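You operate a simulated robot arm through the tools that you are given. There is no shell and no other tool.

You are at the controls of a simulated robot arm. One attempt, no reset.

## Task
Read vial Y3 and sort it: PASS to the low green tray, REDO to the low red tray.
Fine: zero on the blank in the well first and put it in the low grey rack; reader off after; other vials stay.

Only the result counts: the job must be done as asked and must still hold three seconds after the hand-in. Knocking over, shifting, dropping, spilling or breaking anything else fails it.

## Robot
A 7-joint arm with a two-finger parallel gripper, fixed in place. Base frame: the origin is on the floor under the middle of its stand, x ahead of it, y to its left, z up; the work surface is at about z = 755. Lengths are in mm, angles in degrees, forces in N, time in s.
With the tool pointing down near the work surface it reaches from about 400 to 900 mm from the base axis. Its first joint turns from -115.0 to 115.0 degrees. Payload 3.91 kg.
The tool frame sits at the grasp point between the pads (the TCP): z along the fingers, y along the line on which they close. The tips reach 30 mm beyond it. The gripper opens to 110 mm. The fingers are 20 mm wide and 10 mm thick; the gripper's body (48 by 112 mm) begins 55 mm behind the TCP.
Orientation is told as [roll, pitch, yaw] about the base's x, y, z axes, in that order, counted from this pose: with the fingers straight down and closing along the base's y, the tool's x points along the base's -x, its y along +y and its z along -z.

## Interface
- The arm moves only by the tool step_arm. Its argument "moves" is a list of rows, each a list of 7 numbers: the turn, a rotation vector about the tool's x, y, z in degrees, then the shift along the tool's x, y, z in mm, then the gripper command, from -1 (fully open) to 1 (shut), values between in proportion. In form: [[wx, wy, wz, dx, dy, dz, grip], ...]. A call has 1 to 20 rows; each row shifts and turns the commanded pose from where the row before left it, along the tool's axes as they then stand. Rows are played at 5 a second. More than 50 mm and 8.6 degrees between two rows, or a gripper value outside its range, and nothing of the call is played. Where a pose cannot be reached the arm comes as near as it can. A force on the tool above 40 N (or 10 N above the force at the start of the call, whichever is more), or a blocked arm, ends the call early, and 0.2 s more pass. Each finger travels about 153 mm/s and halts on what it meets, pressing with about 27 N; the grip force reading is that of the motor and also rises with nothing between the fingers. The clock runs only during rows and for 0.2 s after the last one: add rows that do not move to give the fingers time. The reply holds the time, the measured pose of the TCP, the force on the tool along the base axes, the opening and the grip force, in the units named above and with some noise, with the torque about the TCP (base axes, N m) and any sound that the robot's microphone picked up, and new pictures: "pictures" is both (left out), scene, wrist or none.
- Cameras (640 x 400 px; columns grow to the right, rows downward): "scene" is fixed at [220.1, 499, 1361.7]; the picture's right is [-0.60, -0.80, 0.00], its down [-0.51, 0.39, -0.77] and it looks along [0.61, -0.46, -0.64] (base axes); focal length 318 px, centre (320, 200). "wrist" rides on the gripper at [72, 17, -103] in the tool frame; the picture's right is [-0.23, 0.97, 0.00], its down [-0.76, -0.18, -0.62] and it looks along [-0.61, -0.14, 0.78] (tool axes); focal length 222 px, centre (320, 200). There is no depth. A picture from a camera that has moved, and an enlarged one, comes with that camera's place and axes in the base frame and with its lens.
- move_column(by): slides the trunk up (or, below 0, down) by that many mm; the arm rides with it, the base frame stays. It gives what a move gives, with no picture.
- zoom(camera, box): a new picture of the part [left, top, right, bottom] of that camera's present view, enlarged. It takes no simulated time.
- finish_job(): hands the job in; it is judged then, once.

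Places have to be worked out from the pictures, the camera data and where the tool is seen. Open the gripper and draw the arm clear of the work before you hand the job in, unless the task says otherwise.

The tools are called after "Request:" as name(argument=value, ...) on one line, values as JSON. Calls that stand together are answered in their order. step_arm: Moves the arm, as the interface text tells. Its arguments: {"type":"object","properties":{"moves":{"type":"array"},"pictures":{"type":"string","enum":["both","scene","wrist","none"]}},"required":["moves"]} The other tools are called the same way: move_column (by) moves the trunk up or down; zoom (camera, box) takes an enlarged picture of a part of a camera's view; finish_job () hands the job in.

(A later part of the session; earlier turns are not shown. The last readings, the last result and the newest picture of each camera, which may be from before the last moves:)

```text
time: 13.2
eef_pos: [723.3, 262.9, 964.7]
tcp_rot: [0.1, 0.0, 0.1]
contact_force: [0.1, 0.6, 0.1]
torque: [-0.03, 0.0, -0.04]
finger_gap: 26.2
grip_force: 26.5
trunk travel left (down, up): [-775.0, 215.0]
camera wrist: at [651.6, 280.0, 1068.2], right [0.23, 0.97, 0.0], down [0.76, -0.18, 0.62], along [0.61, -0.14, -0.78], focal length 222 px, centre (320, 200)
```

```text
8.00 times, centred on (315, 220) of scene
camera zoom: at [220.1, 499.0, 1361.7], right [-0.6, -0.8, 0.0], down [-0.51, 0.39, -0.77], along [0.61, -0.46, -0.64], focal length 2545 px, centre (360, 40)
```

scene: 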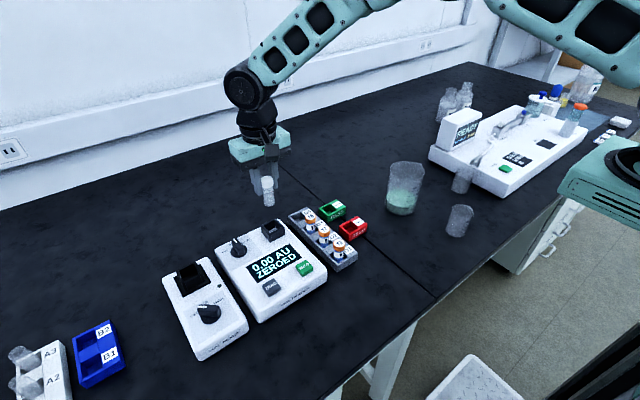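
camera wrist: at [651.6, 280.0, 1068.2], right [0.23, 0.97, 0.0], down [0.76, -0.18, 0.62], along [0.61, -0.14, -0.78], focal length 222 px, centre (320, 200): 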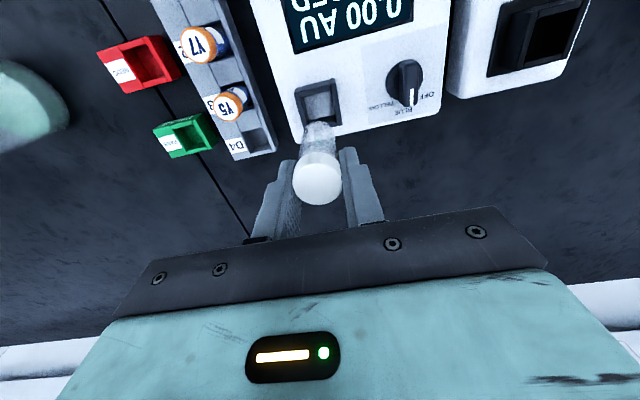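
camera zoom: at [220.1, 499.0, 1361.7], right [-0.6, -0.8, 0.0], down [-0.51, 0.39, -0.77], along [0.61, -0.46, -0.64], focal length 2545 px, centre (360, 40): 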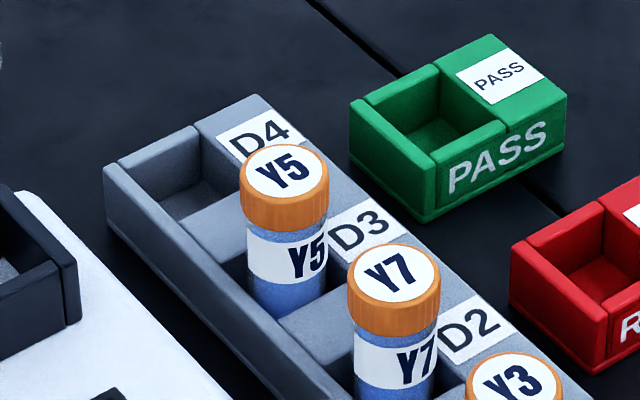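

Refining with both cameras, D4's opening is about x 738–770, y 151–182, so its centre is near (754, 167, top 778). The held vial's axis sits about 4.5 mm in −x from the TCP, so I move the TCP to about (758.5, 167) at a safe height and check.

Request:
step_arm(moves=[[0, 0, 0, -9, -24, 7, 1], [0, 0, 0, -9, -24, 7, 1], [0, 0, 0, -9, -24, 7, 1], [0, 0, 0, -8, -24, 7, 1], [0, 0, 0, 0, 0, 0, 1], [0, 0, 0, 0, 0, 0, 1]], pictures="both")

Request:
zoom(camera="wrist", box=[240, 60, 400, 215])

Request:
zoom(camera="scene", box=[270, 160, 370, 245])

```text
time: 14.6
eef_pos: [759.3, 170.1, 937.2]
tcp_rot: [0.0, 0.1, 0.0]
contact_force: [0.3, 0.0, -1.1]
torque: [0.01, 0.0, 0.01]
finger_gap: 26.1
grip_force: 27.4
trunk travel left (down, up): [-775.0, 215.0]
camera wrist: at [687.1, 185.2, 1040.6], right [0.23, 0.97, 0.0], down [0.76, -0.18, 0.62], along [0.61, -0.14, -0.78], focal length 222 px, centre (320, 200)
```

scene: 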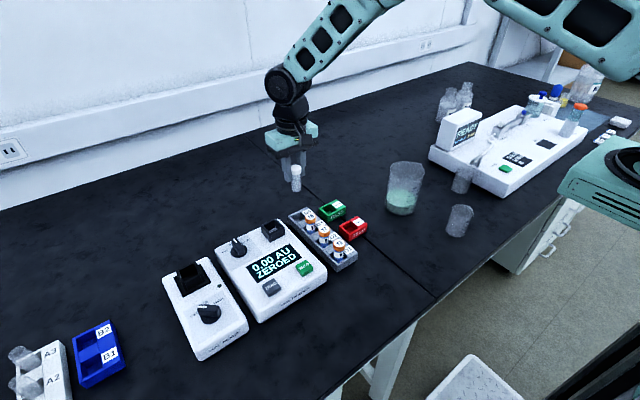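
wrist: 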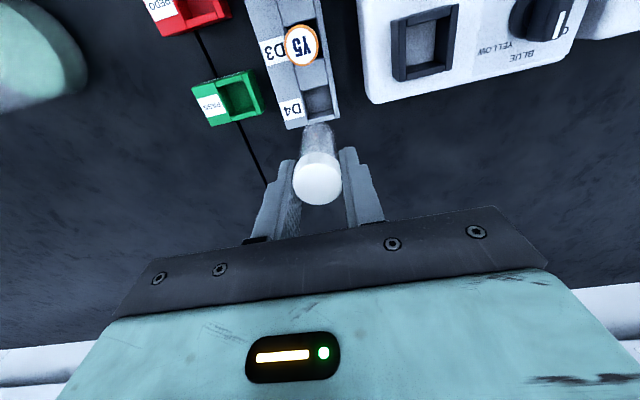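

```text
2.58 times, centred on (320, 138) of wrist
camera zoom: at [687.1, 185.2, 1040.6], right [0.23, 0.97, 0.0], down [0.76, -0.18, 0.62], along [0.61, -0.14, -0.78], focal length 573 px, centre (320, 361)
```

zoom: 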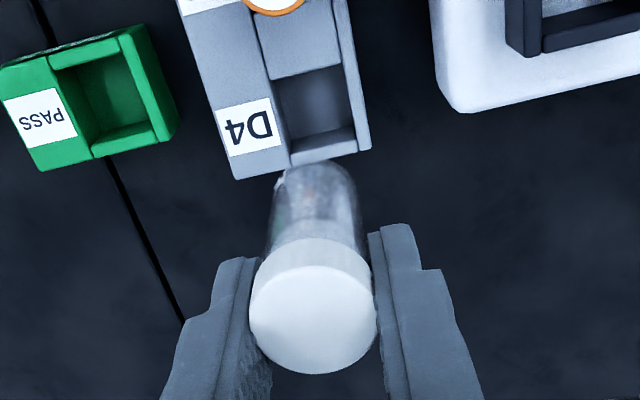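

```text
4.71 times, centred on (320, 202) of scene
camera zoom: at [220.1, 499.0, 1361.7], right [-0.6, -0.8, 0.0], down [-0.51, 0.39, -0.77], along [0.61, -0.46, -0.64], focal length 1497 px, centre (320, 188)
```

zoom: 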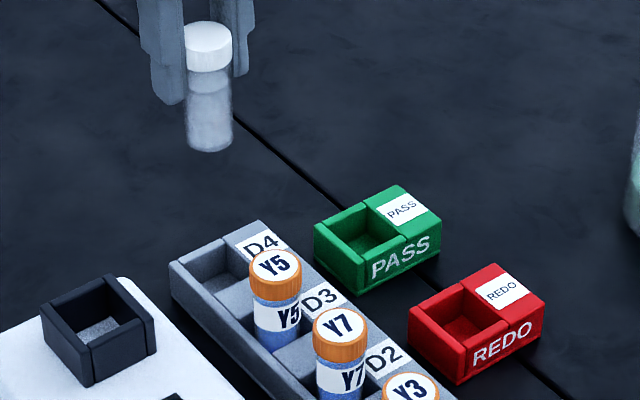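

The slot centre reads as about (755, 166.6) and the vial axis is at about (754.5, 168.2). I apply a small correction and lower until the vial bottom is about 12 mm above the rack, then check again.

Request:
step_arm(moves=[[0, 0, 0, -0.5, -1.6, 20, 1], [0, 0, 0, 0, 0, 25, 1], [0, 0, 0, 0, 0, 25, 1], [0, 0, 0, 0, 0, 10, 1], [0, 0, 0, 0, 0, 0, 1]], pictures="both")

Request:
zoom(camera="wrist", box=[240, 60, 400, 215])

Request:
zoom(camera="scene", box=[270, 170, 350, 240])

```text
time: 15.8
eef_pos: [759.4, 165.4, 857.8]
tcp_rot: [0.0, -0.1, 0.0]
contact_force: [0.4, -0.1, -0.1]
torque: [0.04, -0.01, 0.0]
finger_gap: 26.3
grip_force: 26.8
trunk travel left (down, up): [-775.0, 215.0]
camera wrist: at [686.8, 181.7, 961.6], right [0.23, 0.97, 0.0], down [0.76, -0.18, 0.62], along [0.61, -0.14, -0.78], focal length 222 px, centre (320, 200)
```

scene: 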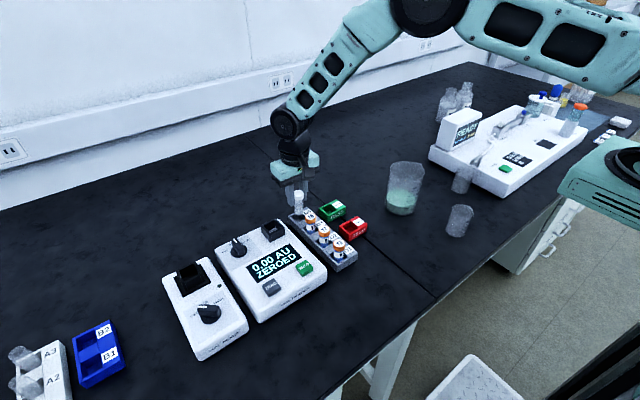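
wrist: 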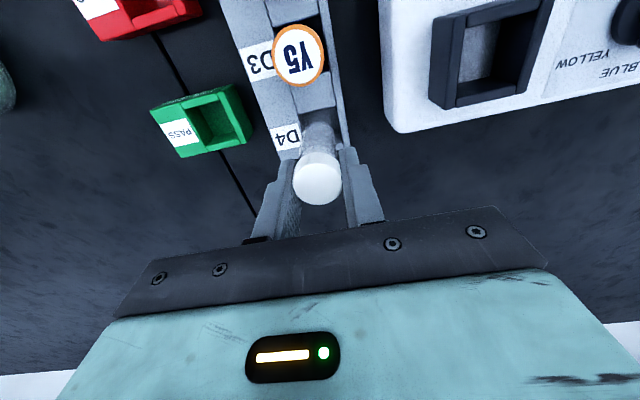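

```text
2.58 times, centred on (320, 138) of wrist
camera zoom: at [686.8, 181.7, 961.6], right [0.23, 0.97, 0.0], down [0.76, -0.18, 0.62], along [0.61, -0.14, -0.78], focal length 573 px, centre (320, 361)
```

zoom: 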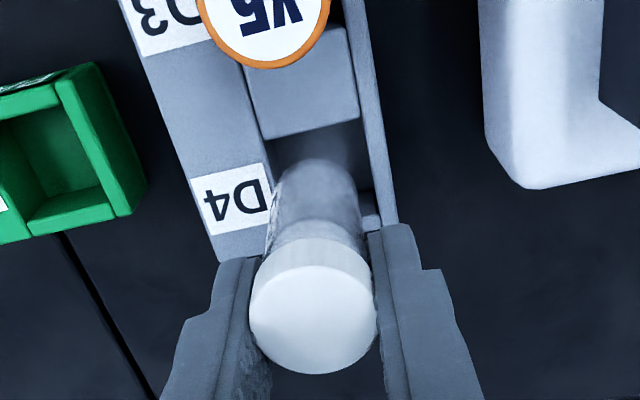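

```text
5.71 times, centred on (310, 205) of scene
camera zoom: at [220.1, 499.0, 1361.7], right [-0.6, -0.8, 0.0], down [-0.51, 0.39, -0.77], along [0.61, -0.46, -0.64], focal length 1818 px, centre (377, 171)
```

zoom: 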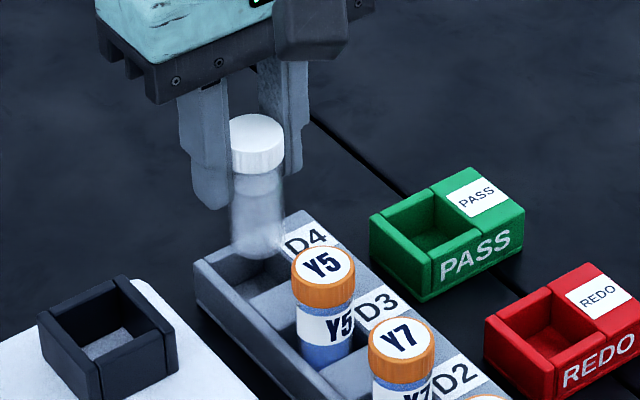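

The view from nearer gives slot y 151–181.5 and x from 738.8, with the vial at about (753.3, 164.8). I nudge +0.7/+1.5 mm and lower into the slot slowly.

Request:
step_arm(moves=[[0, 0, 0, -0.7, 1.5, 0, 1], [0, 0, 0, 0, 0, 5, 1], [0, 0, 0, 0, 0, 5, 1], [0, 0, 0, 0, 0, 5, 1], [0, 0, 0, 0, 0, 5, 1], [0, 0, 0, 0, 0, 0, 1]], pictures="both")

Request:
zoom(camera="wrist", box=[240, 60, 400, 215])

Request:
zoom(camera="scene", box=[270, 170, 350, 240])

```text
time: 17.2
eef_pos: [760.4, 168.9, 837.9]
tcp_rot: [0.0, 0.0, 0.0]
contact_force: [0.6, -0.8, -0.1]
torque: [0.01, -0.01, 0.0]
finger_gap: 26.3
grip_force: 26.8
trunk travel left (down, up): [-775.0, 215.0]
camera wrist: at [687.9, 184.4, 940.5], right [0.23, 0.97, 0.0], down [0.76, -0.18, 0.62], along [0.61, -0.14, -0.78], focal length 222 px, centre (320, 200)
```

scene: 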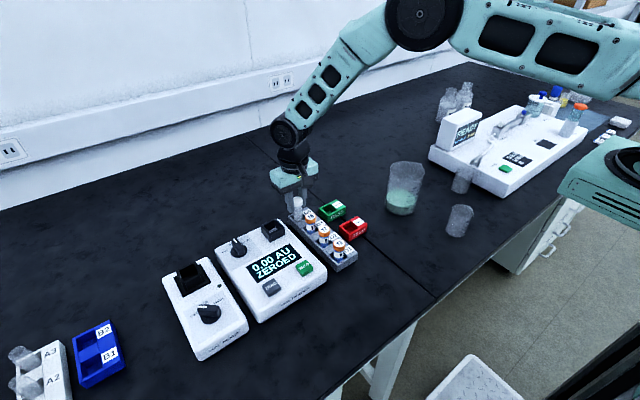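
wrist: 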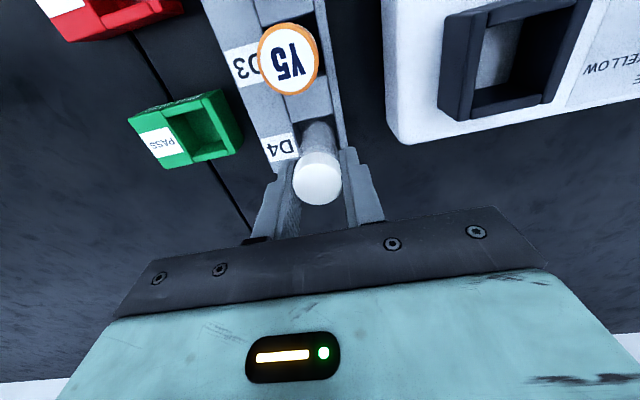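

```text
2.58 times, centred on (320, 138) of wrist
camera zoom: at [687.9, 184.4, 940.5], right [0.23, 0.97, 0.0], down [0.76, -0.18, 0.62], along [0.61, -0.14, -0.78], focal length 573 px, centre (320, 361)
```

zoom: 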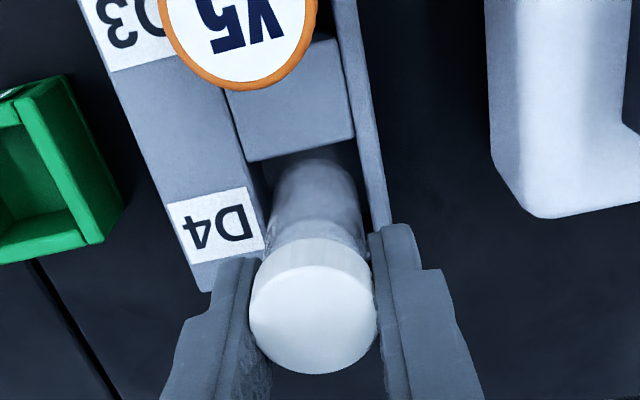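

```text
5.71 times, centred on (310, 205) of scene
camera zoom: at [220.1, 499.0, 1361.7], right [-0.6, -0.8, 0.0], down [-0.51, 0.39, -0.77], along [0.61, -0.46, -0.64], focal length 1818 px, centre (377, 171)
```

zoom: 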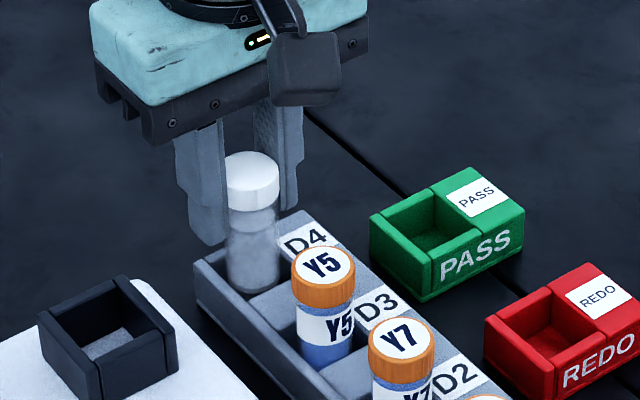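

The vial is entering the slot with no contact forces. I continue down in small steps until it touches the floor.

Request:
step_arm(moves=[[0, 0, 0, 0, -0.7, 2, 1], [0, 0, 0, 0, 0, 2, 1], [0, 0, 0, 0, 0, 2, 1], [0, 0, 0, 0, 0, 0, 1]], pictures="none")

```text
time: 18.2
eef_pos: [760.5, 167.9, 832.5]
tcp_rot: [0.0, 0.0, 0.1]
contact_force: [0.4, -0.8, -0.7]
torque: [-0.02, 0.02, 0.04]
finger_gap: 26.4
grip_force: 26.9
trunk travel left (down, up): [-775.0, 215.0]
```

No contact yet. I go further down by 1 mm steps.

Request:
step_arm(moves=[[0, 0, 0, 0, 0, 1, 1], [0, 0, 0, 0, 0, 1, 1], [0, 0, 0, 0, 0, 1, 1], [0, 0, 0, 0, 0, 0, 1]], pictures="none")

```text
time: 19.2
eef_pos: [760.0, 167.1, 829.8]
tcp_rot: [-0.1, 0.0, 0.0]
contact_force: [0.8, -0.1, 0.3]
torque: [0.01, 0.05, 0.02]
finger_gap: 26.5
grip_force: 26.2
trunk travel left (down, up): [-775.0, 215.0]
```

Request:
step_arm(moves=[[0, 0, 0, 0, 0, 1, 1], [0, 0, 0, 0, 0, 1, 1], [0, 0, 0, 0, 0, 0, 1]], pictures="none")

```text
time: 20.0
eef_pos: [759.5, 167.6, 827.7]
tcp_rot: [0.0, 0.0, 0.0]
contact_force: [-0.8, 0.9, 0.5]
torque: [0.02, -0.03, 0.0]
finger_gap: 26.3
grip_force: 27.4
trunk travel left (down, up): [-775.0, 215.0]
```

Still free at TCP z≈827.7; I keep lowering gently.

Request:
step_arm(moves=[[0, 0, 0, 0, 0, 1, 1], [0, 0, 0, 0, 0, 1, 1], [0, 0, 0, 0, 0, 0, 1]], pictures="both")

Request:
zoom(camera="scene", box=[270, 170, 350, 240])

```text
time: 20.8
eef_pos: [761.2, 167.8, 825.4]
tcp_rot: [-0.1, 0.0, 0.0]
contact_force: [0.4, 0.2, -1.1]
torque: [0.01, 0.0, -0.05]
finger_gap: 26.3
grip_force: 26.9
trunk travel left (down, up): [-775.0, 215.0]
camera wrist: at [688.4, 183.6, 929.4], right [0.23, 0.97, 0.0], down [0.76, -0.18, 0.62], along [0.61, -0.14, -0.78], focal length 222 px, centre (320, 200)
```

scene: 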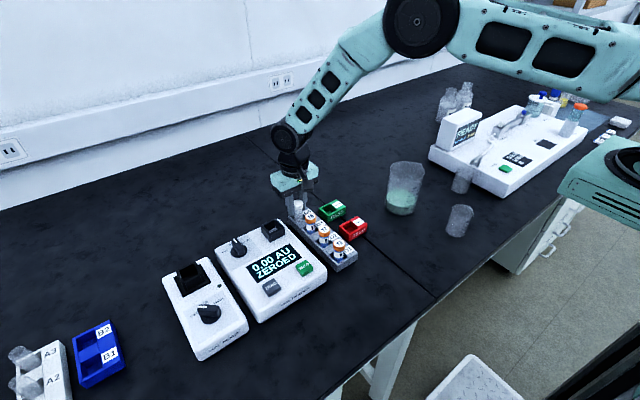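
wrist: 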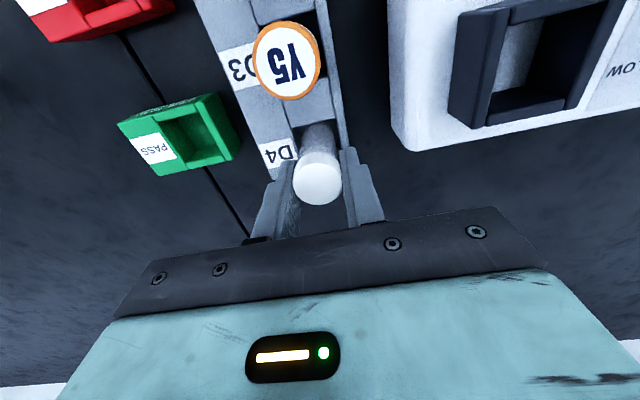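

```text
5.71 times, centred on (310, 205) of scene
camera zoom: at [220.1, 499.0, 1361.7], right [-0.6, -0.8, 0.0], down [-0.51, 0.39, -0.77], along [0.61, -0.46, -0.64], focal length 1818 px, centre (377, 171)
```

zoom: 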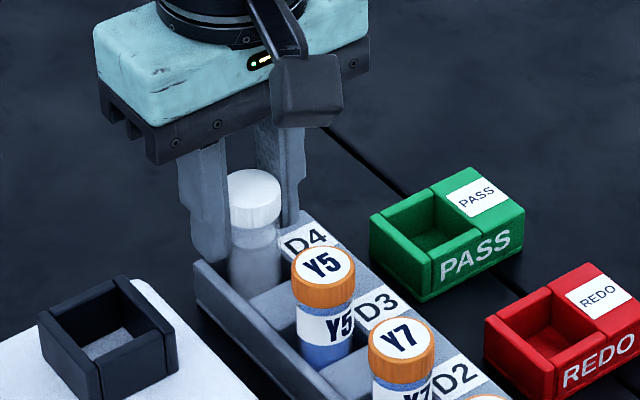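

Compared with the spacing of Y5/Y7, the blank's cap is about 5 mm higher than its neighbours, so I keep lowering.

Request:
step_arm(moves=[[0, 0, 0, 0, 0, 1, 1], [0, 0, 0, 0, 0, 1, 1], [0, 0, 0, 0, 0, 1, 1], [0, 0, 0, 0, 0, 0, 1]], pictures="none")

```text
time: 21.8
eef_pos: [761.9, 167.7, 823.2]
tcp_rot: [0.0, 0.0, 0.0]
contact_force: [-0.7, 0.9, 0.4]
torque: [-0.02, 0.02, 0.04]
finger_gap: 26.3
grip_force: 26.7
trunk travel left (down, up): [-775.0, 215.0]
```

Request:
step_arm(moves=[[0, 0, 0, 0, 0, 1, 1], [0, 0, 0, 0, 0, 1, 1], [0, 0, 0, 0, 0, 0, 1]], pictures="scene")

Request:
zoom(camera="scene", box=[270, 170, 350, 240])

```text
time: 22.6
eef_pos: [761.5, 167.8, 820.3]
tcp_rot: [0.0, 0.0, 0.1]
contact_force: [-0.4, -0.3, 0.2]
torque: [-0.02, 0.02, -0.01]
finger_gap: 26.5
grip_force: 26.8
trunk travel left (down, up): [-775.0, 215.0]
```

scene: 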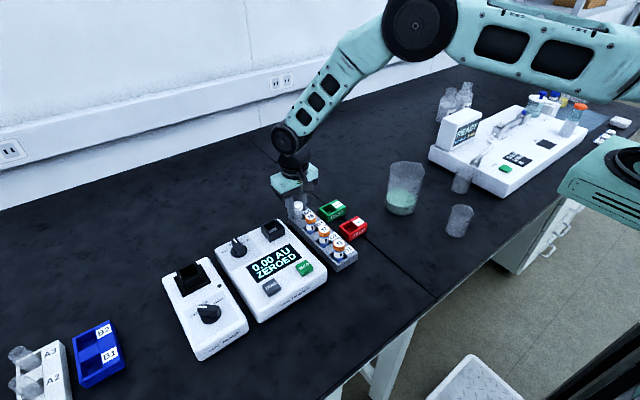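

```text
5.71 times, centred on (310, 205) of scene
camera zoom: at [220.1, 499.0, 1361.7], right [-0.6, -0.8, 0.0], down [-0.51, 0.39, -0.77], along [0.61, -0.46, -0.64], focal length 1818 px, centre (377, 171)
```

zoom: 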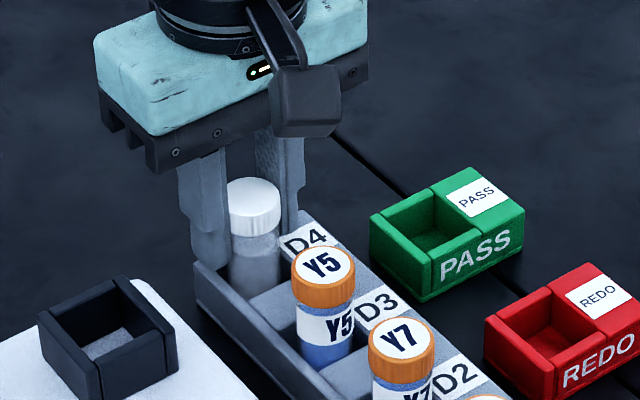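

Still no contact; tips are about 12 mm above the rack wall. I continue in 1 mm steps.

Request:
step_arm(moves=[[0, 0, 0, 0, 0, 1, 1], [0, 0, 0, 0, 0, 1, 1], [0, 0, 0, 0, 0, 0, 1]], pictures="none")

```text
time: 23.4
eef_pos: [761.9, 167.9, 819.9]
tcp_rot: [0.1, 0.0, -0.1]
contact_force: [-2.7, 0.1, 10.3]
torque: [-0.03, 0.23, 0.02]
finger_gap: 26.5
grip_force: 27.1
trunk travel left (down, up): [-775.0, 215.0]
```

Contact: 10 N up, with the torque consistent with the vial's base touching the slot floor. I ease off half a millimetre, open to 50 mm, and check that the vial stands.

Request:
step_arm(moves=[[0, 0, 0, 0, 0, -0.7, 1], [0, 0, 0, 0, 0, 0, 0.3], [0, 0, 0, 0, 0, 0, 0.09], [0, 0, 0, 0, 0, 0, 0.09]], pictures="both")

Request:
zoom(camera="scene", box=[270, 170, 350, 240])

Request:
zoom(camera="wrist", box=[240, 60, 400, 215])

```text
time: 24.4
eef_pos: [760.6, 167.0, 819.7]
tcp_rot: [0.0, 0.0, -0.1]
contact_force: [-0.8, 0.1, 0.7]
torque: [0.0, -0.02, -0.06]
finger_gap: 50.1
grip_force: 0.1
trunk travel left (down, up): [-775.0, 215.0]
camera wrist: at [688.8, 183.4, 923.0], right [0.23, 0.97, 0.0], down [0.76, -0.18, 0.62], along [0.61, -0.14, -0.78], focal length 222 px, centre (320, 200)
```

scene: 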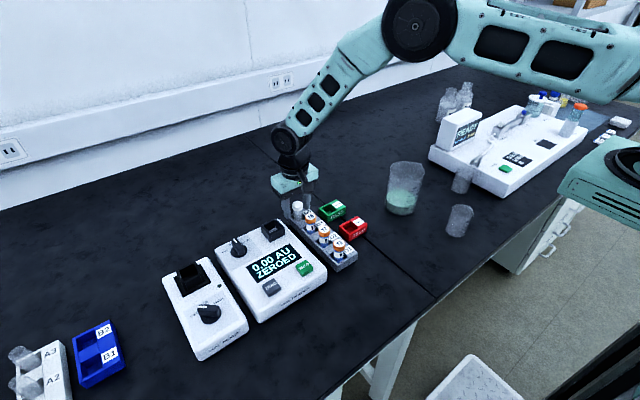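
wrist: 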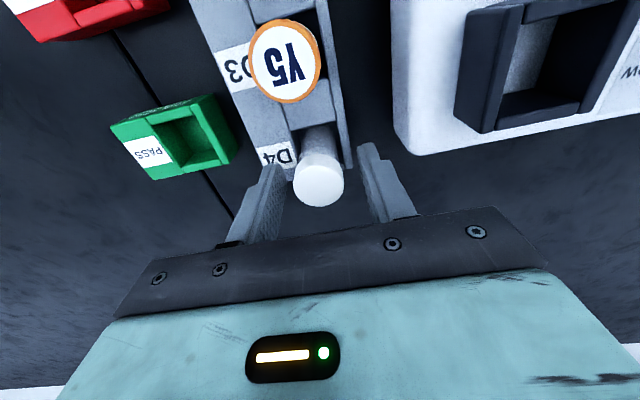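

```text
5.71 times, centred on (310, 205) of scene
camera zoom: at [220.1, 499.0, 1361.7], right [-0.6, -0.8, 0.0], down [-0.51, 0.39, -0.77], along [0.61, -0.46, -0.64], focal length 1818 px, centre (377, 171)
```

zoom: 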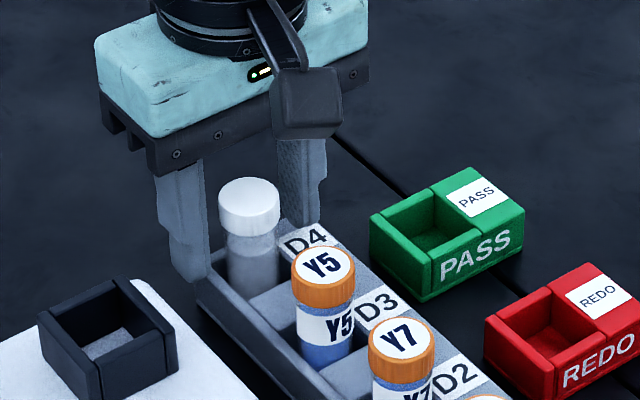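

```text
2.58 times, centred on (320, 138) of wrist
camera zoom: at [688.8, 183.4, 923.0], right [0.23, 0.97, 0.0], down [0.76, -0.18, 0.62], along [0.61, -0.14, -0.78], focal length 573 px, centre (320, 361)
```

zoom: 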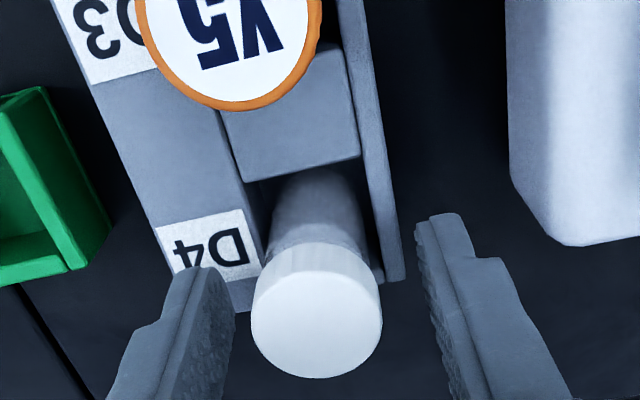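

The blank stands upright in D4 at about (753.5, 168), level with the other vials. I raise straight up and then move across to above Y3 at height.

Request:
step_arm(moves=[[0, 0, 0, 0, 0, -15, 0.09], [0, 0, 0, 0, 0, -40, 0.09], [0, 0, 0, 0, 0, -50, 0.09], [0, 0, 0, 45, 0, -20, 0.09], [0, 0, 0, 45, 1, 0, 0.09], [0, 0, 0, 45, 1, 0, 0.09], [0, 0, 0, 35, 1, 0, -0.09], [0, 0, 0, 0, 0, 0, -0.09]], pictures="both")

Request:
zoom(camera="scene", box=[270, 185, 370, 275])

Request:
zoom(camera="wrist", box=[220, 50, 420, 215])

```text
time: 26.2
eef_pos: [589.0, 167.8, 944.1]
tcp_rot: [-0.1, 0.0, -0.1]
contact_force: [0.6, 0.3, -0.7]
torque: [0.01, 0.05, 0.01]
finger_gap: 60.2
grip_force: 0.1
trunk travel left (down, up): [-775.0, 215.0]
camera wrist: at [516.0, 184.5, 1047.3], right [0.23, 0.97, 0.0], down [0.76, -0.18, 0.62], along [0.61, -0.14, -0.78], focal length 222 px, centre (320, 200)
```

scene: 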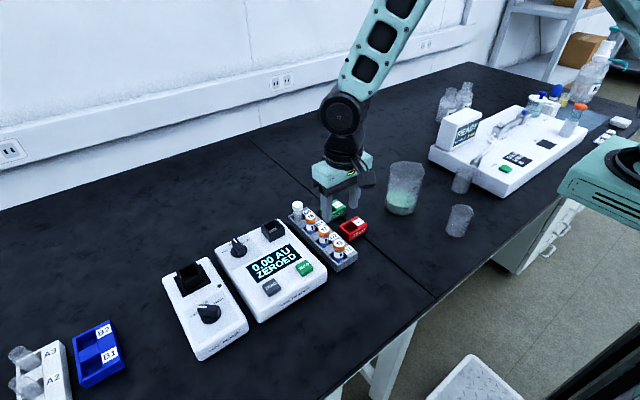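
wrist: 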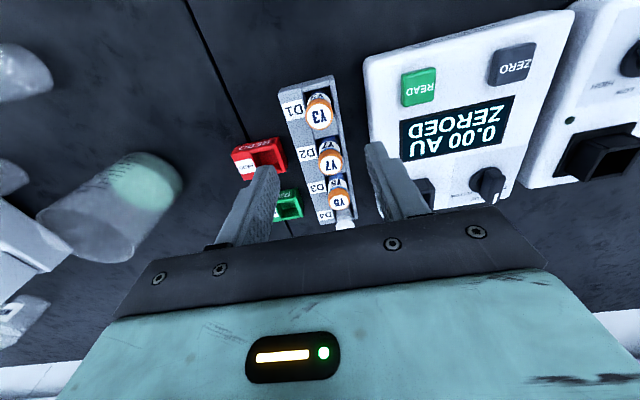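

```text
4.44 times, centred on (320, 230) of scene
camera zoom: at [220.1, 499.0, 1361.7], right [-0.6, -0.8, 0.0], down [-0.51, 0.39, -0.77], along [0.61, -0.46, -0.64], focal length 1414 px, centre (320, 67)
```

zoom: 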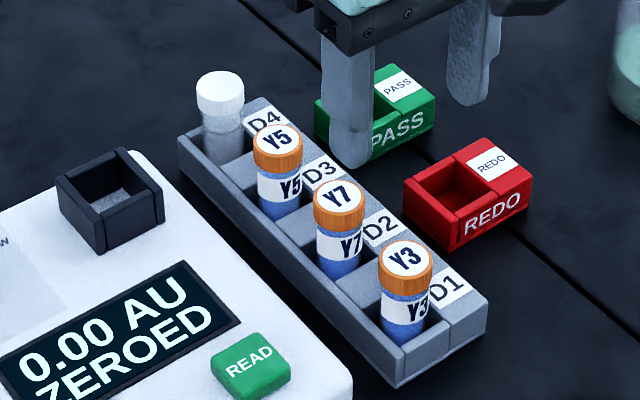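

```text
2.42 times, centred on (320, 132) of wrist
camera zoom: at [516.0, 184.5, 1047.3], right [0.23, 0.97, 0.0], down [0.76, -0.18, 0.62], along [0.61, -0.14, -0.78], focal length 538 px, centre (320, 364)
```

zoom: 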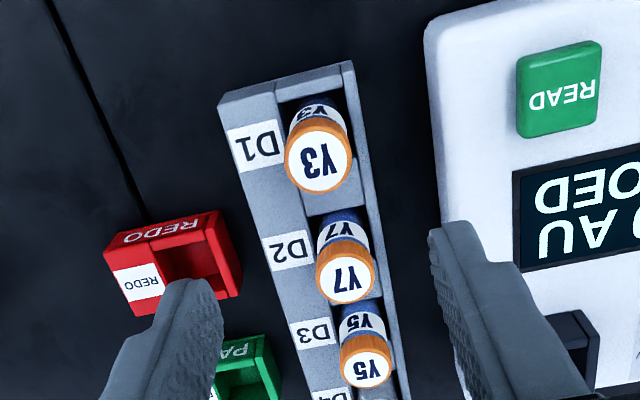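

The blank is fine in D4. Y3's cap centre reads about (585.2, 167.7) with its top at 827. I descend partway with a 60 mm opening and re-check the centring.

Request:
step_arm(moves=[[0, 0, 0, 3, 0, 20, -0.09], [0, 0, 0, 0, 0, 25, -0.09], [0, 0, 0, 0, 0, 20, -0.09], [0, 0, 0, 0, 0, 0, -0.09], [0, 0, 0, 0, 0, 0, -0.09]], pictures="both")

Request:
zoom(camera="scene", box=[290, 200, 380, 270])

Request:
zoom(camera="wrist", box=[220, 70, 420, 215])

```text
time: 27.4
eef_pos: [587.9, 171.9, 877.2]
tcp_rot: [-0.1, 0.0, 0.1]
contact_force: [-0.6, 0.7, -0.4]
torque: [0.03, 0.0, -0.01]
finger_gap: 60.1
grip_force: 0.0
trunk travel left (down, up): [-775.0, 215.0]
camera wrist: at [516.1, 187.7, 980.6], right [0.23, 0.97, 0.0], down [0.76, -0.18, 0.62], along [0.61, -0.14, -0.78], focal length 222 px, centre (320, 200)
```

scene: 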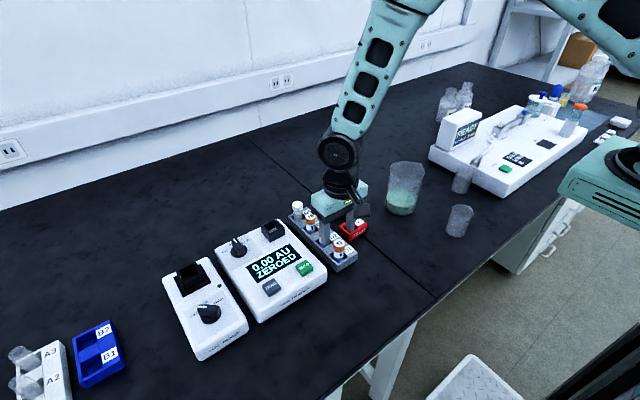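
wrist: 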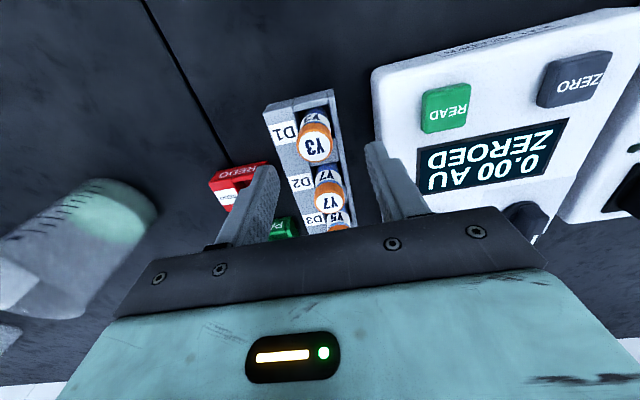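

```text
5.71 times, centred on (335, 235) of scene
camera zoom: at [220.1, 499.0, 1361.7], right [-0.6, -0.8, 0.0], down [-0.51, 0.39, -0.77], along [0.61, -0.46, -0.64], focal length 1818 px, centre (234, 0)
```

zoom: 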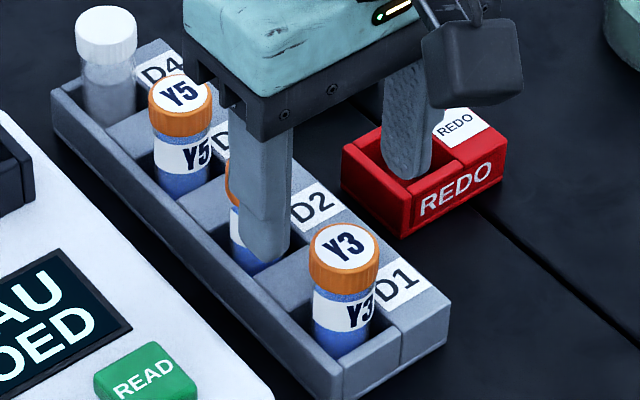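

```text
2.76 times, centred on (320, 142) of wrist
camera zoom: at [516.1, 187.7, 980.6], right [0.23, 0.97, 0.0], down [0.76, -0.18, 0.62], along [0.61, -0.14, -0.78], focal length 613 px, centre (320, 359)
```

zoom: 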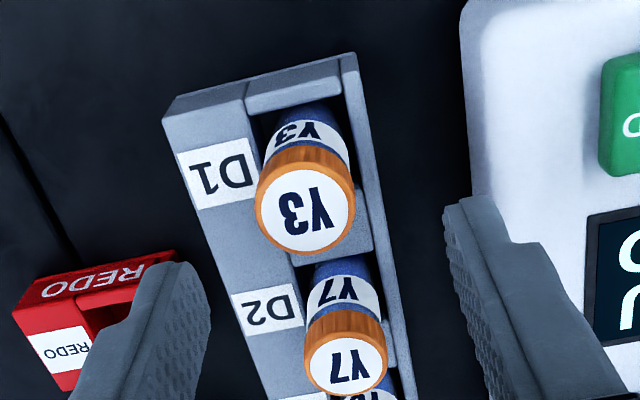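

I'll hold still for a moment so the arm settles, and re-read the pose and the picture.

Request:
step_arm(moves=[[0, 0, 0, 0, 0, 0, -0.09], [0, 0, 0, 0, 0, 0, -0.09], [0, 0, 0, 0, 0, 0, -0.09]], pictures="wrist")

Request:
zoom(camera="wrist", box=[220, 70, 420, 215])

```text
time: 28.2
eef_pos: [587.9, 171.7, 876.7]
tcp_rot: [0.1, 0.0, 0.0]
contact_force: [0.3, 0.9, 0.6]
torque: [-0.02, 0.0, 0.01]
finger_gap: 59.9
grip_force: 0.2
trunk travel left (down, up): [-775.0, 215.0]
camera wrist: at [516.1, 187.7, 980.7], right [0.23, 0.97, 0.0], down [0.76, -0.18, 0.62], along [0.61, -0.14, -0.78], focal length 222 px, centre (320, 200)
```

wrist: 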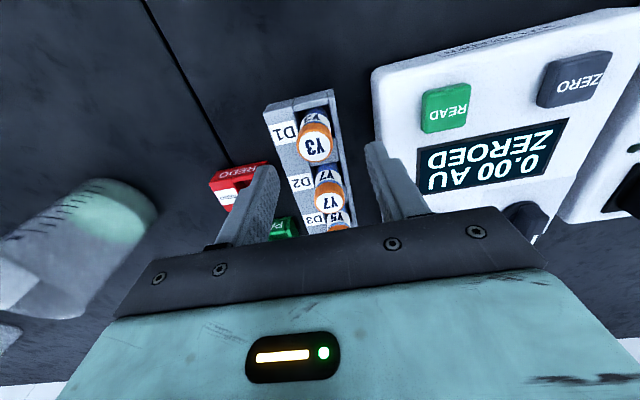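

```text
2.76 times, centred on (320, 142) of wrist
camera zoom: at [516.1, 187.7, 980.7], right [0.23, 0.97, 0.0], down [0.76, -0.18, 0.62], along [0.61, -0.14, -0.78], focal length 613 px, centre (320, 359)
```

zoom: 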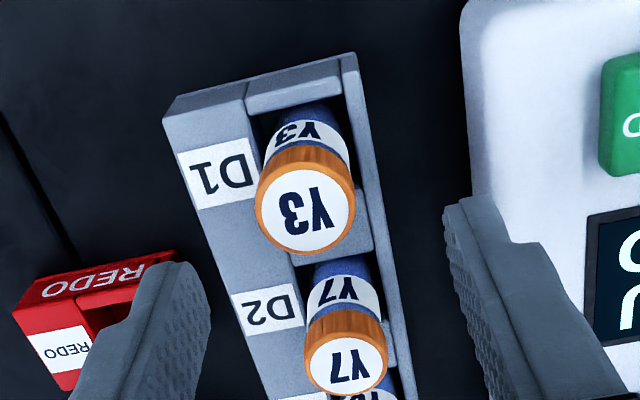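

The camera pose is steady: TCP ≈ (588, 170.7), Y3's cap centre ≈ (583.1, 168.2). I shift −5/−2.5 mm and descend most of the way.

Request:
step_arm(moves=[[0, 0, 0, 5, -2.5, 0, -0.09], [0, 0, 0, 0, 0, 15, -0.09], [0, 0, 0, 0, 0, 15, -0.09], [0, 0, 0, 0, 0, 8, -0.09], [0, 0, 0, 0, 0, 0, -0.09], [0, 0, 0, 0, 0, 0, -0.09]], pictures="both")

Request:
zoom(camera="wrist", box=[220, 90, 420, 225])

Request:
zoom(camera="scene", box=[290, 205, 380, 275])

```text
time: 29.6
eef_pos: [583.7, 167.6, 841.1]
tcp_rot: [0.0, 0.0, -0.1]
contact_force: [0.5, -0.1, 0.3]
torque: [0.02, 0.02, 0.03]
finger_gap: 60.0
grip_force: 0.1
trunk travel left (down, up): [-775.0, 215.0]
camera wrist: at [511.6, 184.1, 944.3], right [0.23, 0.97, 0.0], down [0.76, -0.18, 0.62], along [0.61, -0.14, -0.78], focal length 222 px, centre (320, 200)
```

scene: 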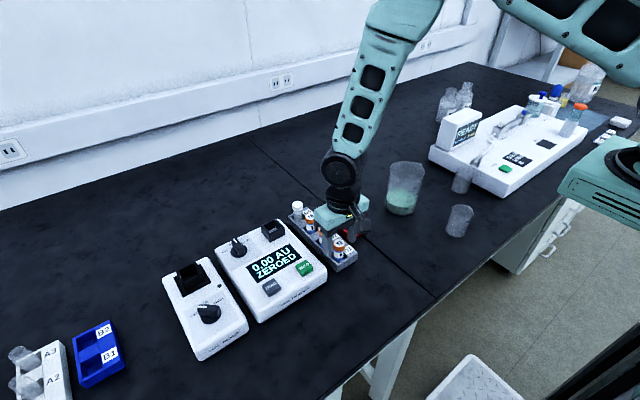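
wrist: 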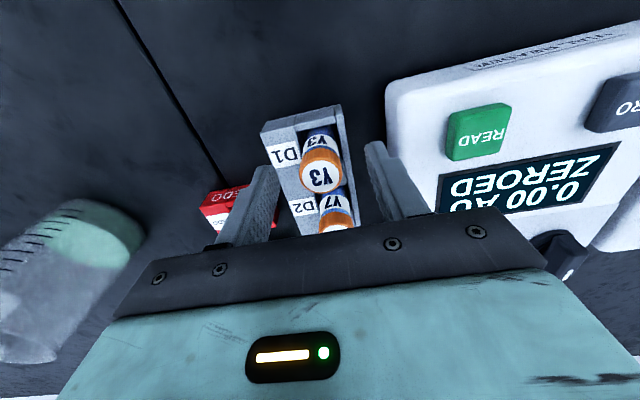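

```text
2.96 times, centred on (320, 158) of wrist
camera zoom: at [511.6, 184.1, 944.3], right [0.23, 0.97, 0.0], down [0.76, -0.18, 0.62], along [0.61, -0.14, -0.78], focal length 658 px, centre (320, 326)
```

zoom: 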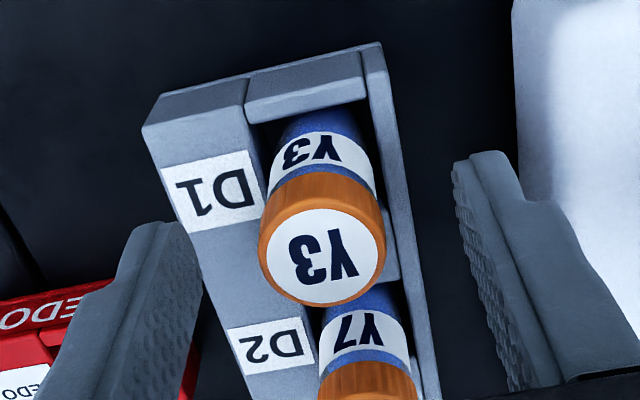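

```text
5.71 times, centred on (335, 240) of scene
camera zoom: at [220.1, 499.0, 1361.7], right [-0.6, -0.8, 0.0], down [-0.51, 0.39, -0.77], along [0.61, -0.46, -0.64], focal length 1818 px, centre (234, -29)
```

zoom: 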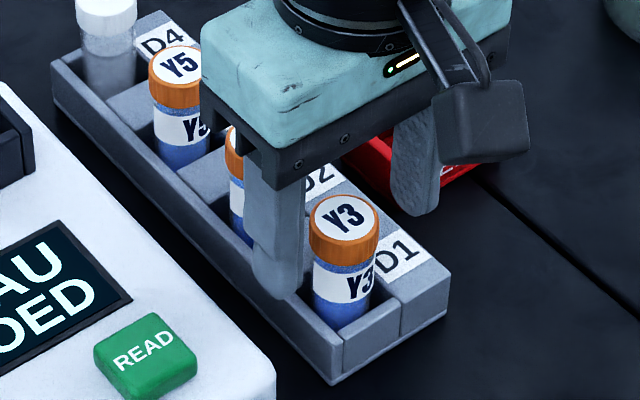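

Aligned within about 1–2 mm. I make a tiny correction, lower the last 21 mm, then close on the cap.

Request:
step_arm(moves=[[0, 0, 0, 1, 0.6, 8, -0.09], [0, 0, 0, 0, 0, 8, -0.09], [0, 0, 0, 0, 0, 5, -0.09], [0, 0, 0, 0, 0, 0, -0.09], [0, 0, 0, 0, 0, 0, 0.3], [0, 0, 0, 0, 0, 0, 0.45], [0, 0, 0, 0, 0, 0, 1], [0, 0, 0, 0, 0, 0, 1], [0, 0, 0, 0, 0, 0, 1]], pictures="both")

Request:
zoom(camera="wrist", box=[220, 90, 420, 225])

Request:
zoom(camera="scene", box=[290, 205, 380, 275])

```text
time: 31.6
eef_pos: [583.9, 167.3, 819.5]
tcp_rot: [0.0, -0.1, 0.0]
contact_force: [0.0, 0.2, -0.9]
torque: [0.01, -0.03, -0.02]
finger_gap: 26.1
grip_force: 27.0
trunk travel left (down, up): [-775.0, 215.0]
camera wrist: at [511.3, 183.3, 923.5], right [0.23, 0.97, 0.0], down [0.76, -0.18, 0.62], along [0.61, -0.14, -0.78], focal length 222 px, centre (320, 200)
```

scene: 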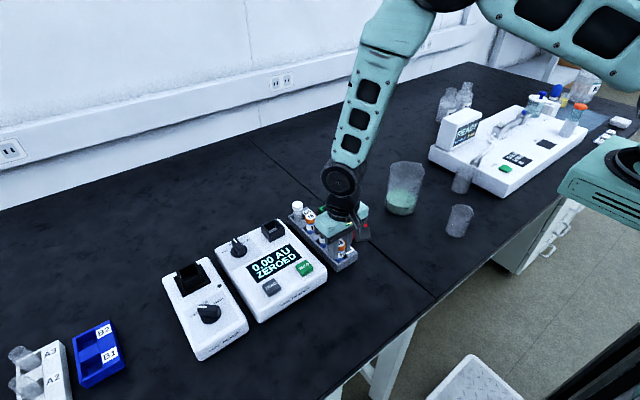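
wrist: 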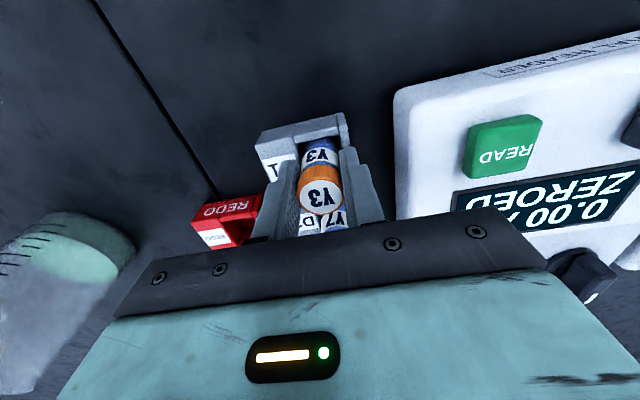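

```text
2.96 times, centred on (320, 158) of wrist
camera zoom: at [511.3, 183.3, 923.5], right [0.23, 0.97, 0.0], down [0.76, -0.18, 0.62], along [0.61, -0.14, -0.78], focal length 658 px, centre (320, 326)
```

zoom: 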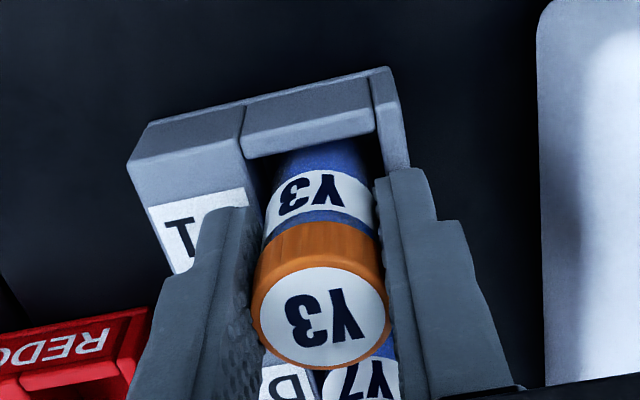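

```text
5.71 times, centred on (335, 240) of scene
camera zoom: at [220.1, 499.0, 1361.7], right [-0.6, -0.8, 0.0], down [-0.51, 0.39, -0.77], along [0.61, -0.46, -0.64], focal length 1818 px, centre (234, -29)
```

zoom: 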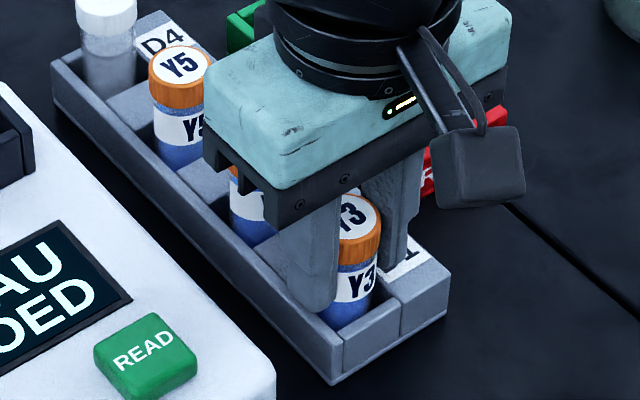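

Y3 is gripped at 26.1 mm, centred in the pads. I lift it straight up 130 mm.

Request:
step_arm(moves=[[0, 0, 0, 0, 0, -10, 1], [0, 0, 0, 0, 0, -20, 1], [0, 0, 0, 0, 0, -35, 1], [0, 0, 0, 0, 0, -35, 1], [0, 0, 0, 0, 0, -30, 1], [0, 0, 0, 0, 0, 0, 1]], pictures="both")

Request:
zoom(camera="scene", box=[270, 150, 390, 270])

```text
time: 33.0
eef_pos: [581.7, 168.6, 952.1]
tcp_rot: [0.0, 0.0, 0.0]
contact_force: [-0.7, 0.1, 0.3]
torque: [0.02, 0.03, 0.01]
finger_gap: 26.1
grip_force: 27.5
trunk travel left (down, up): [-775.0, 215.0]
camera wrist: at [508.5, 183.8, 1055.2], right [0.23, 0.97, 0.0], down [0.76, -0.18, 0.62], along [0.61, -0.14, -0.78], focal length 222 px, centre (320, 200)
```

scene: 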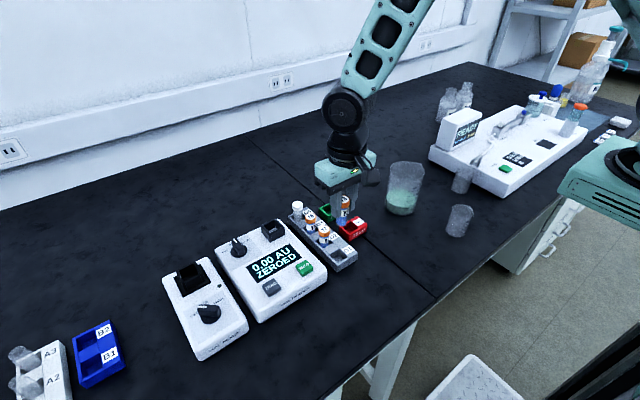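
wrist: 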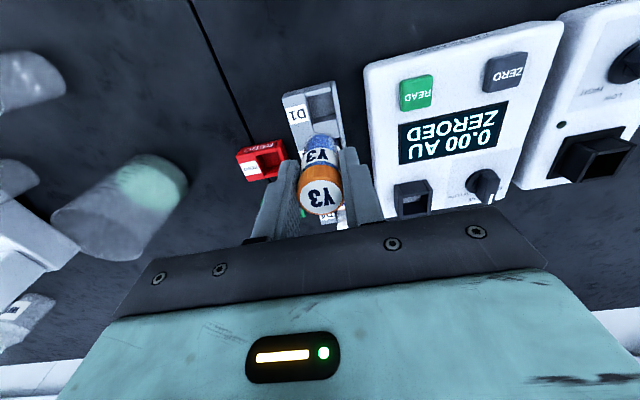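

```text
3.33 times, centred on (330, 210) of scene
camera zoom: at [220.1, 499.0, 1361.7], right [-0.6, -0.8, 0.0], down [-0.51, 0.39, -0.77], along [0.61, -0.46, -0.64], focal length 1060 px, centre (287, 167)
```

zoom: 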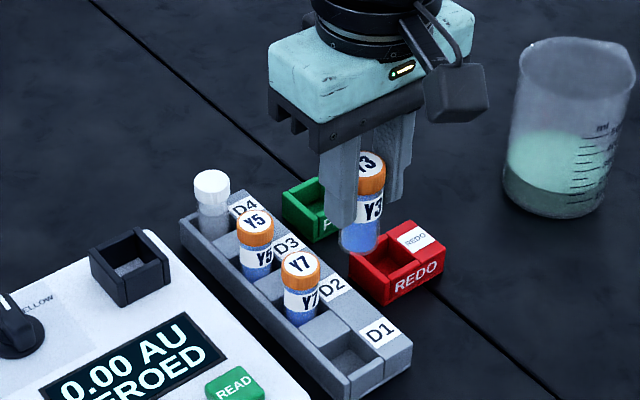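

Y3 is up, clear of its neighbours; the blank in D4 and the other vials stand. I carry it to above the well at (717, 264).

Request:
step_arm(moves=[[0, 0, 0, -27.3, 19.3, -1, 1], [0, 0, 0, -27.3, 19.3, -1, 1], [0, 0, 0, -27.3, 19.3, -1, 1], [0, 0, 0, -27.3, 19.3, -1, 1], [0, 0, 0, -27.1, 19.3, -1, 1], [0, 0, 0, 0, 0, 0, 1], [0, 0, 0, 0, 0, 0, 1]], pictures="both")

Request:
zoom(camera="wrist", box=[230, 60, 410, 215])

Request:
zoom(camera="scene", box=[230, 150, 350, 260])

```text
time: 34.6
eef_pos: [719.5, 264.3, 954.9]
tcp_rot: [0.0, 0.0, 0.0]
contact_force: [-1.1, -0.1, -0.2]
torque: [-0.04, 0.0, 0.0]
finger_gap: 26.2
grip_force: 26.8
trunk travel left (down, up): [-775.0, 215.0]
camera wrist: at [647.0, 279.9, 1057.7], right [0.23, 0.97, 0.0], down [0.76, -0.18, 0.62], along [0.61, -0.14, -0.78], focal length 222 px, centre (320, 200)
```

scene: 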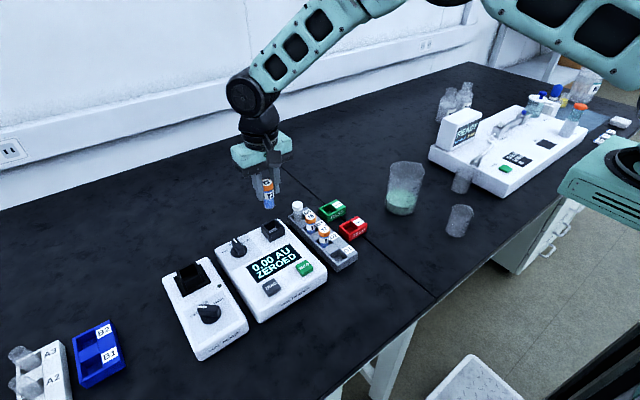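
wrist: 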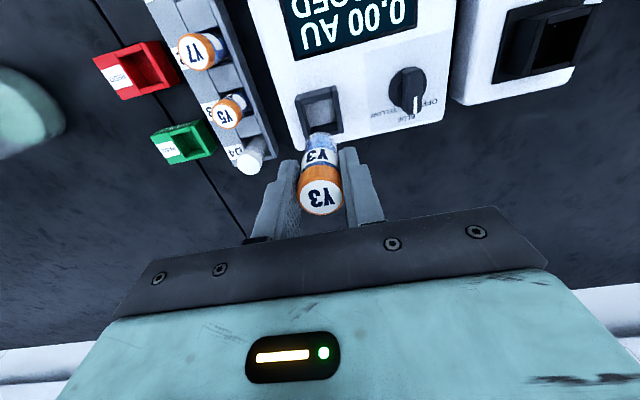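

```text
2.58 times, centred on (320, 138) of wrist
camera zoom: at [647.0, 279.9, 1057.7], right [0.23, 0.97, 0.0], down [0.76, -0.18, 0.62], along [0.61, -0.14, -0.78], focal length 573 px, centre (320, 361)
```

zoom: 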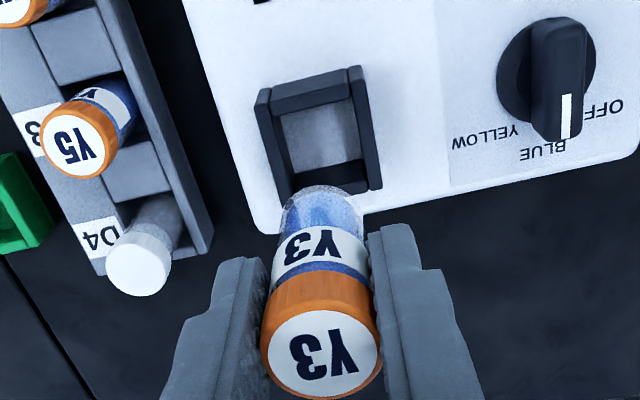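

```text
3.64 times, centred on (290, 205) of scene
camera zoom: at [220.1, 499.0, 1361.7], right [-0.6, -0.8, 0.0], down [-0.51, 0.39, -0.77], along [0.61, -0.46, -0.64], focal length 1157 px, centre (429, 182)
```

zoom: 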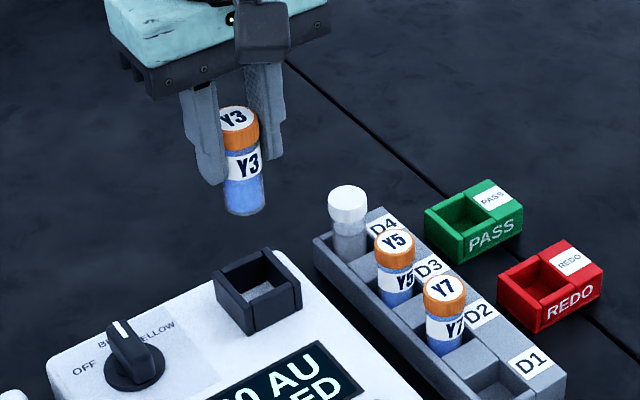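

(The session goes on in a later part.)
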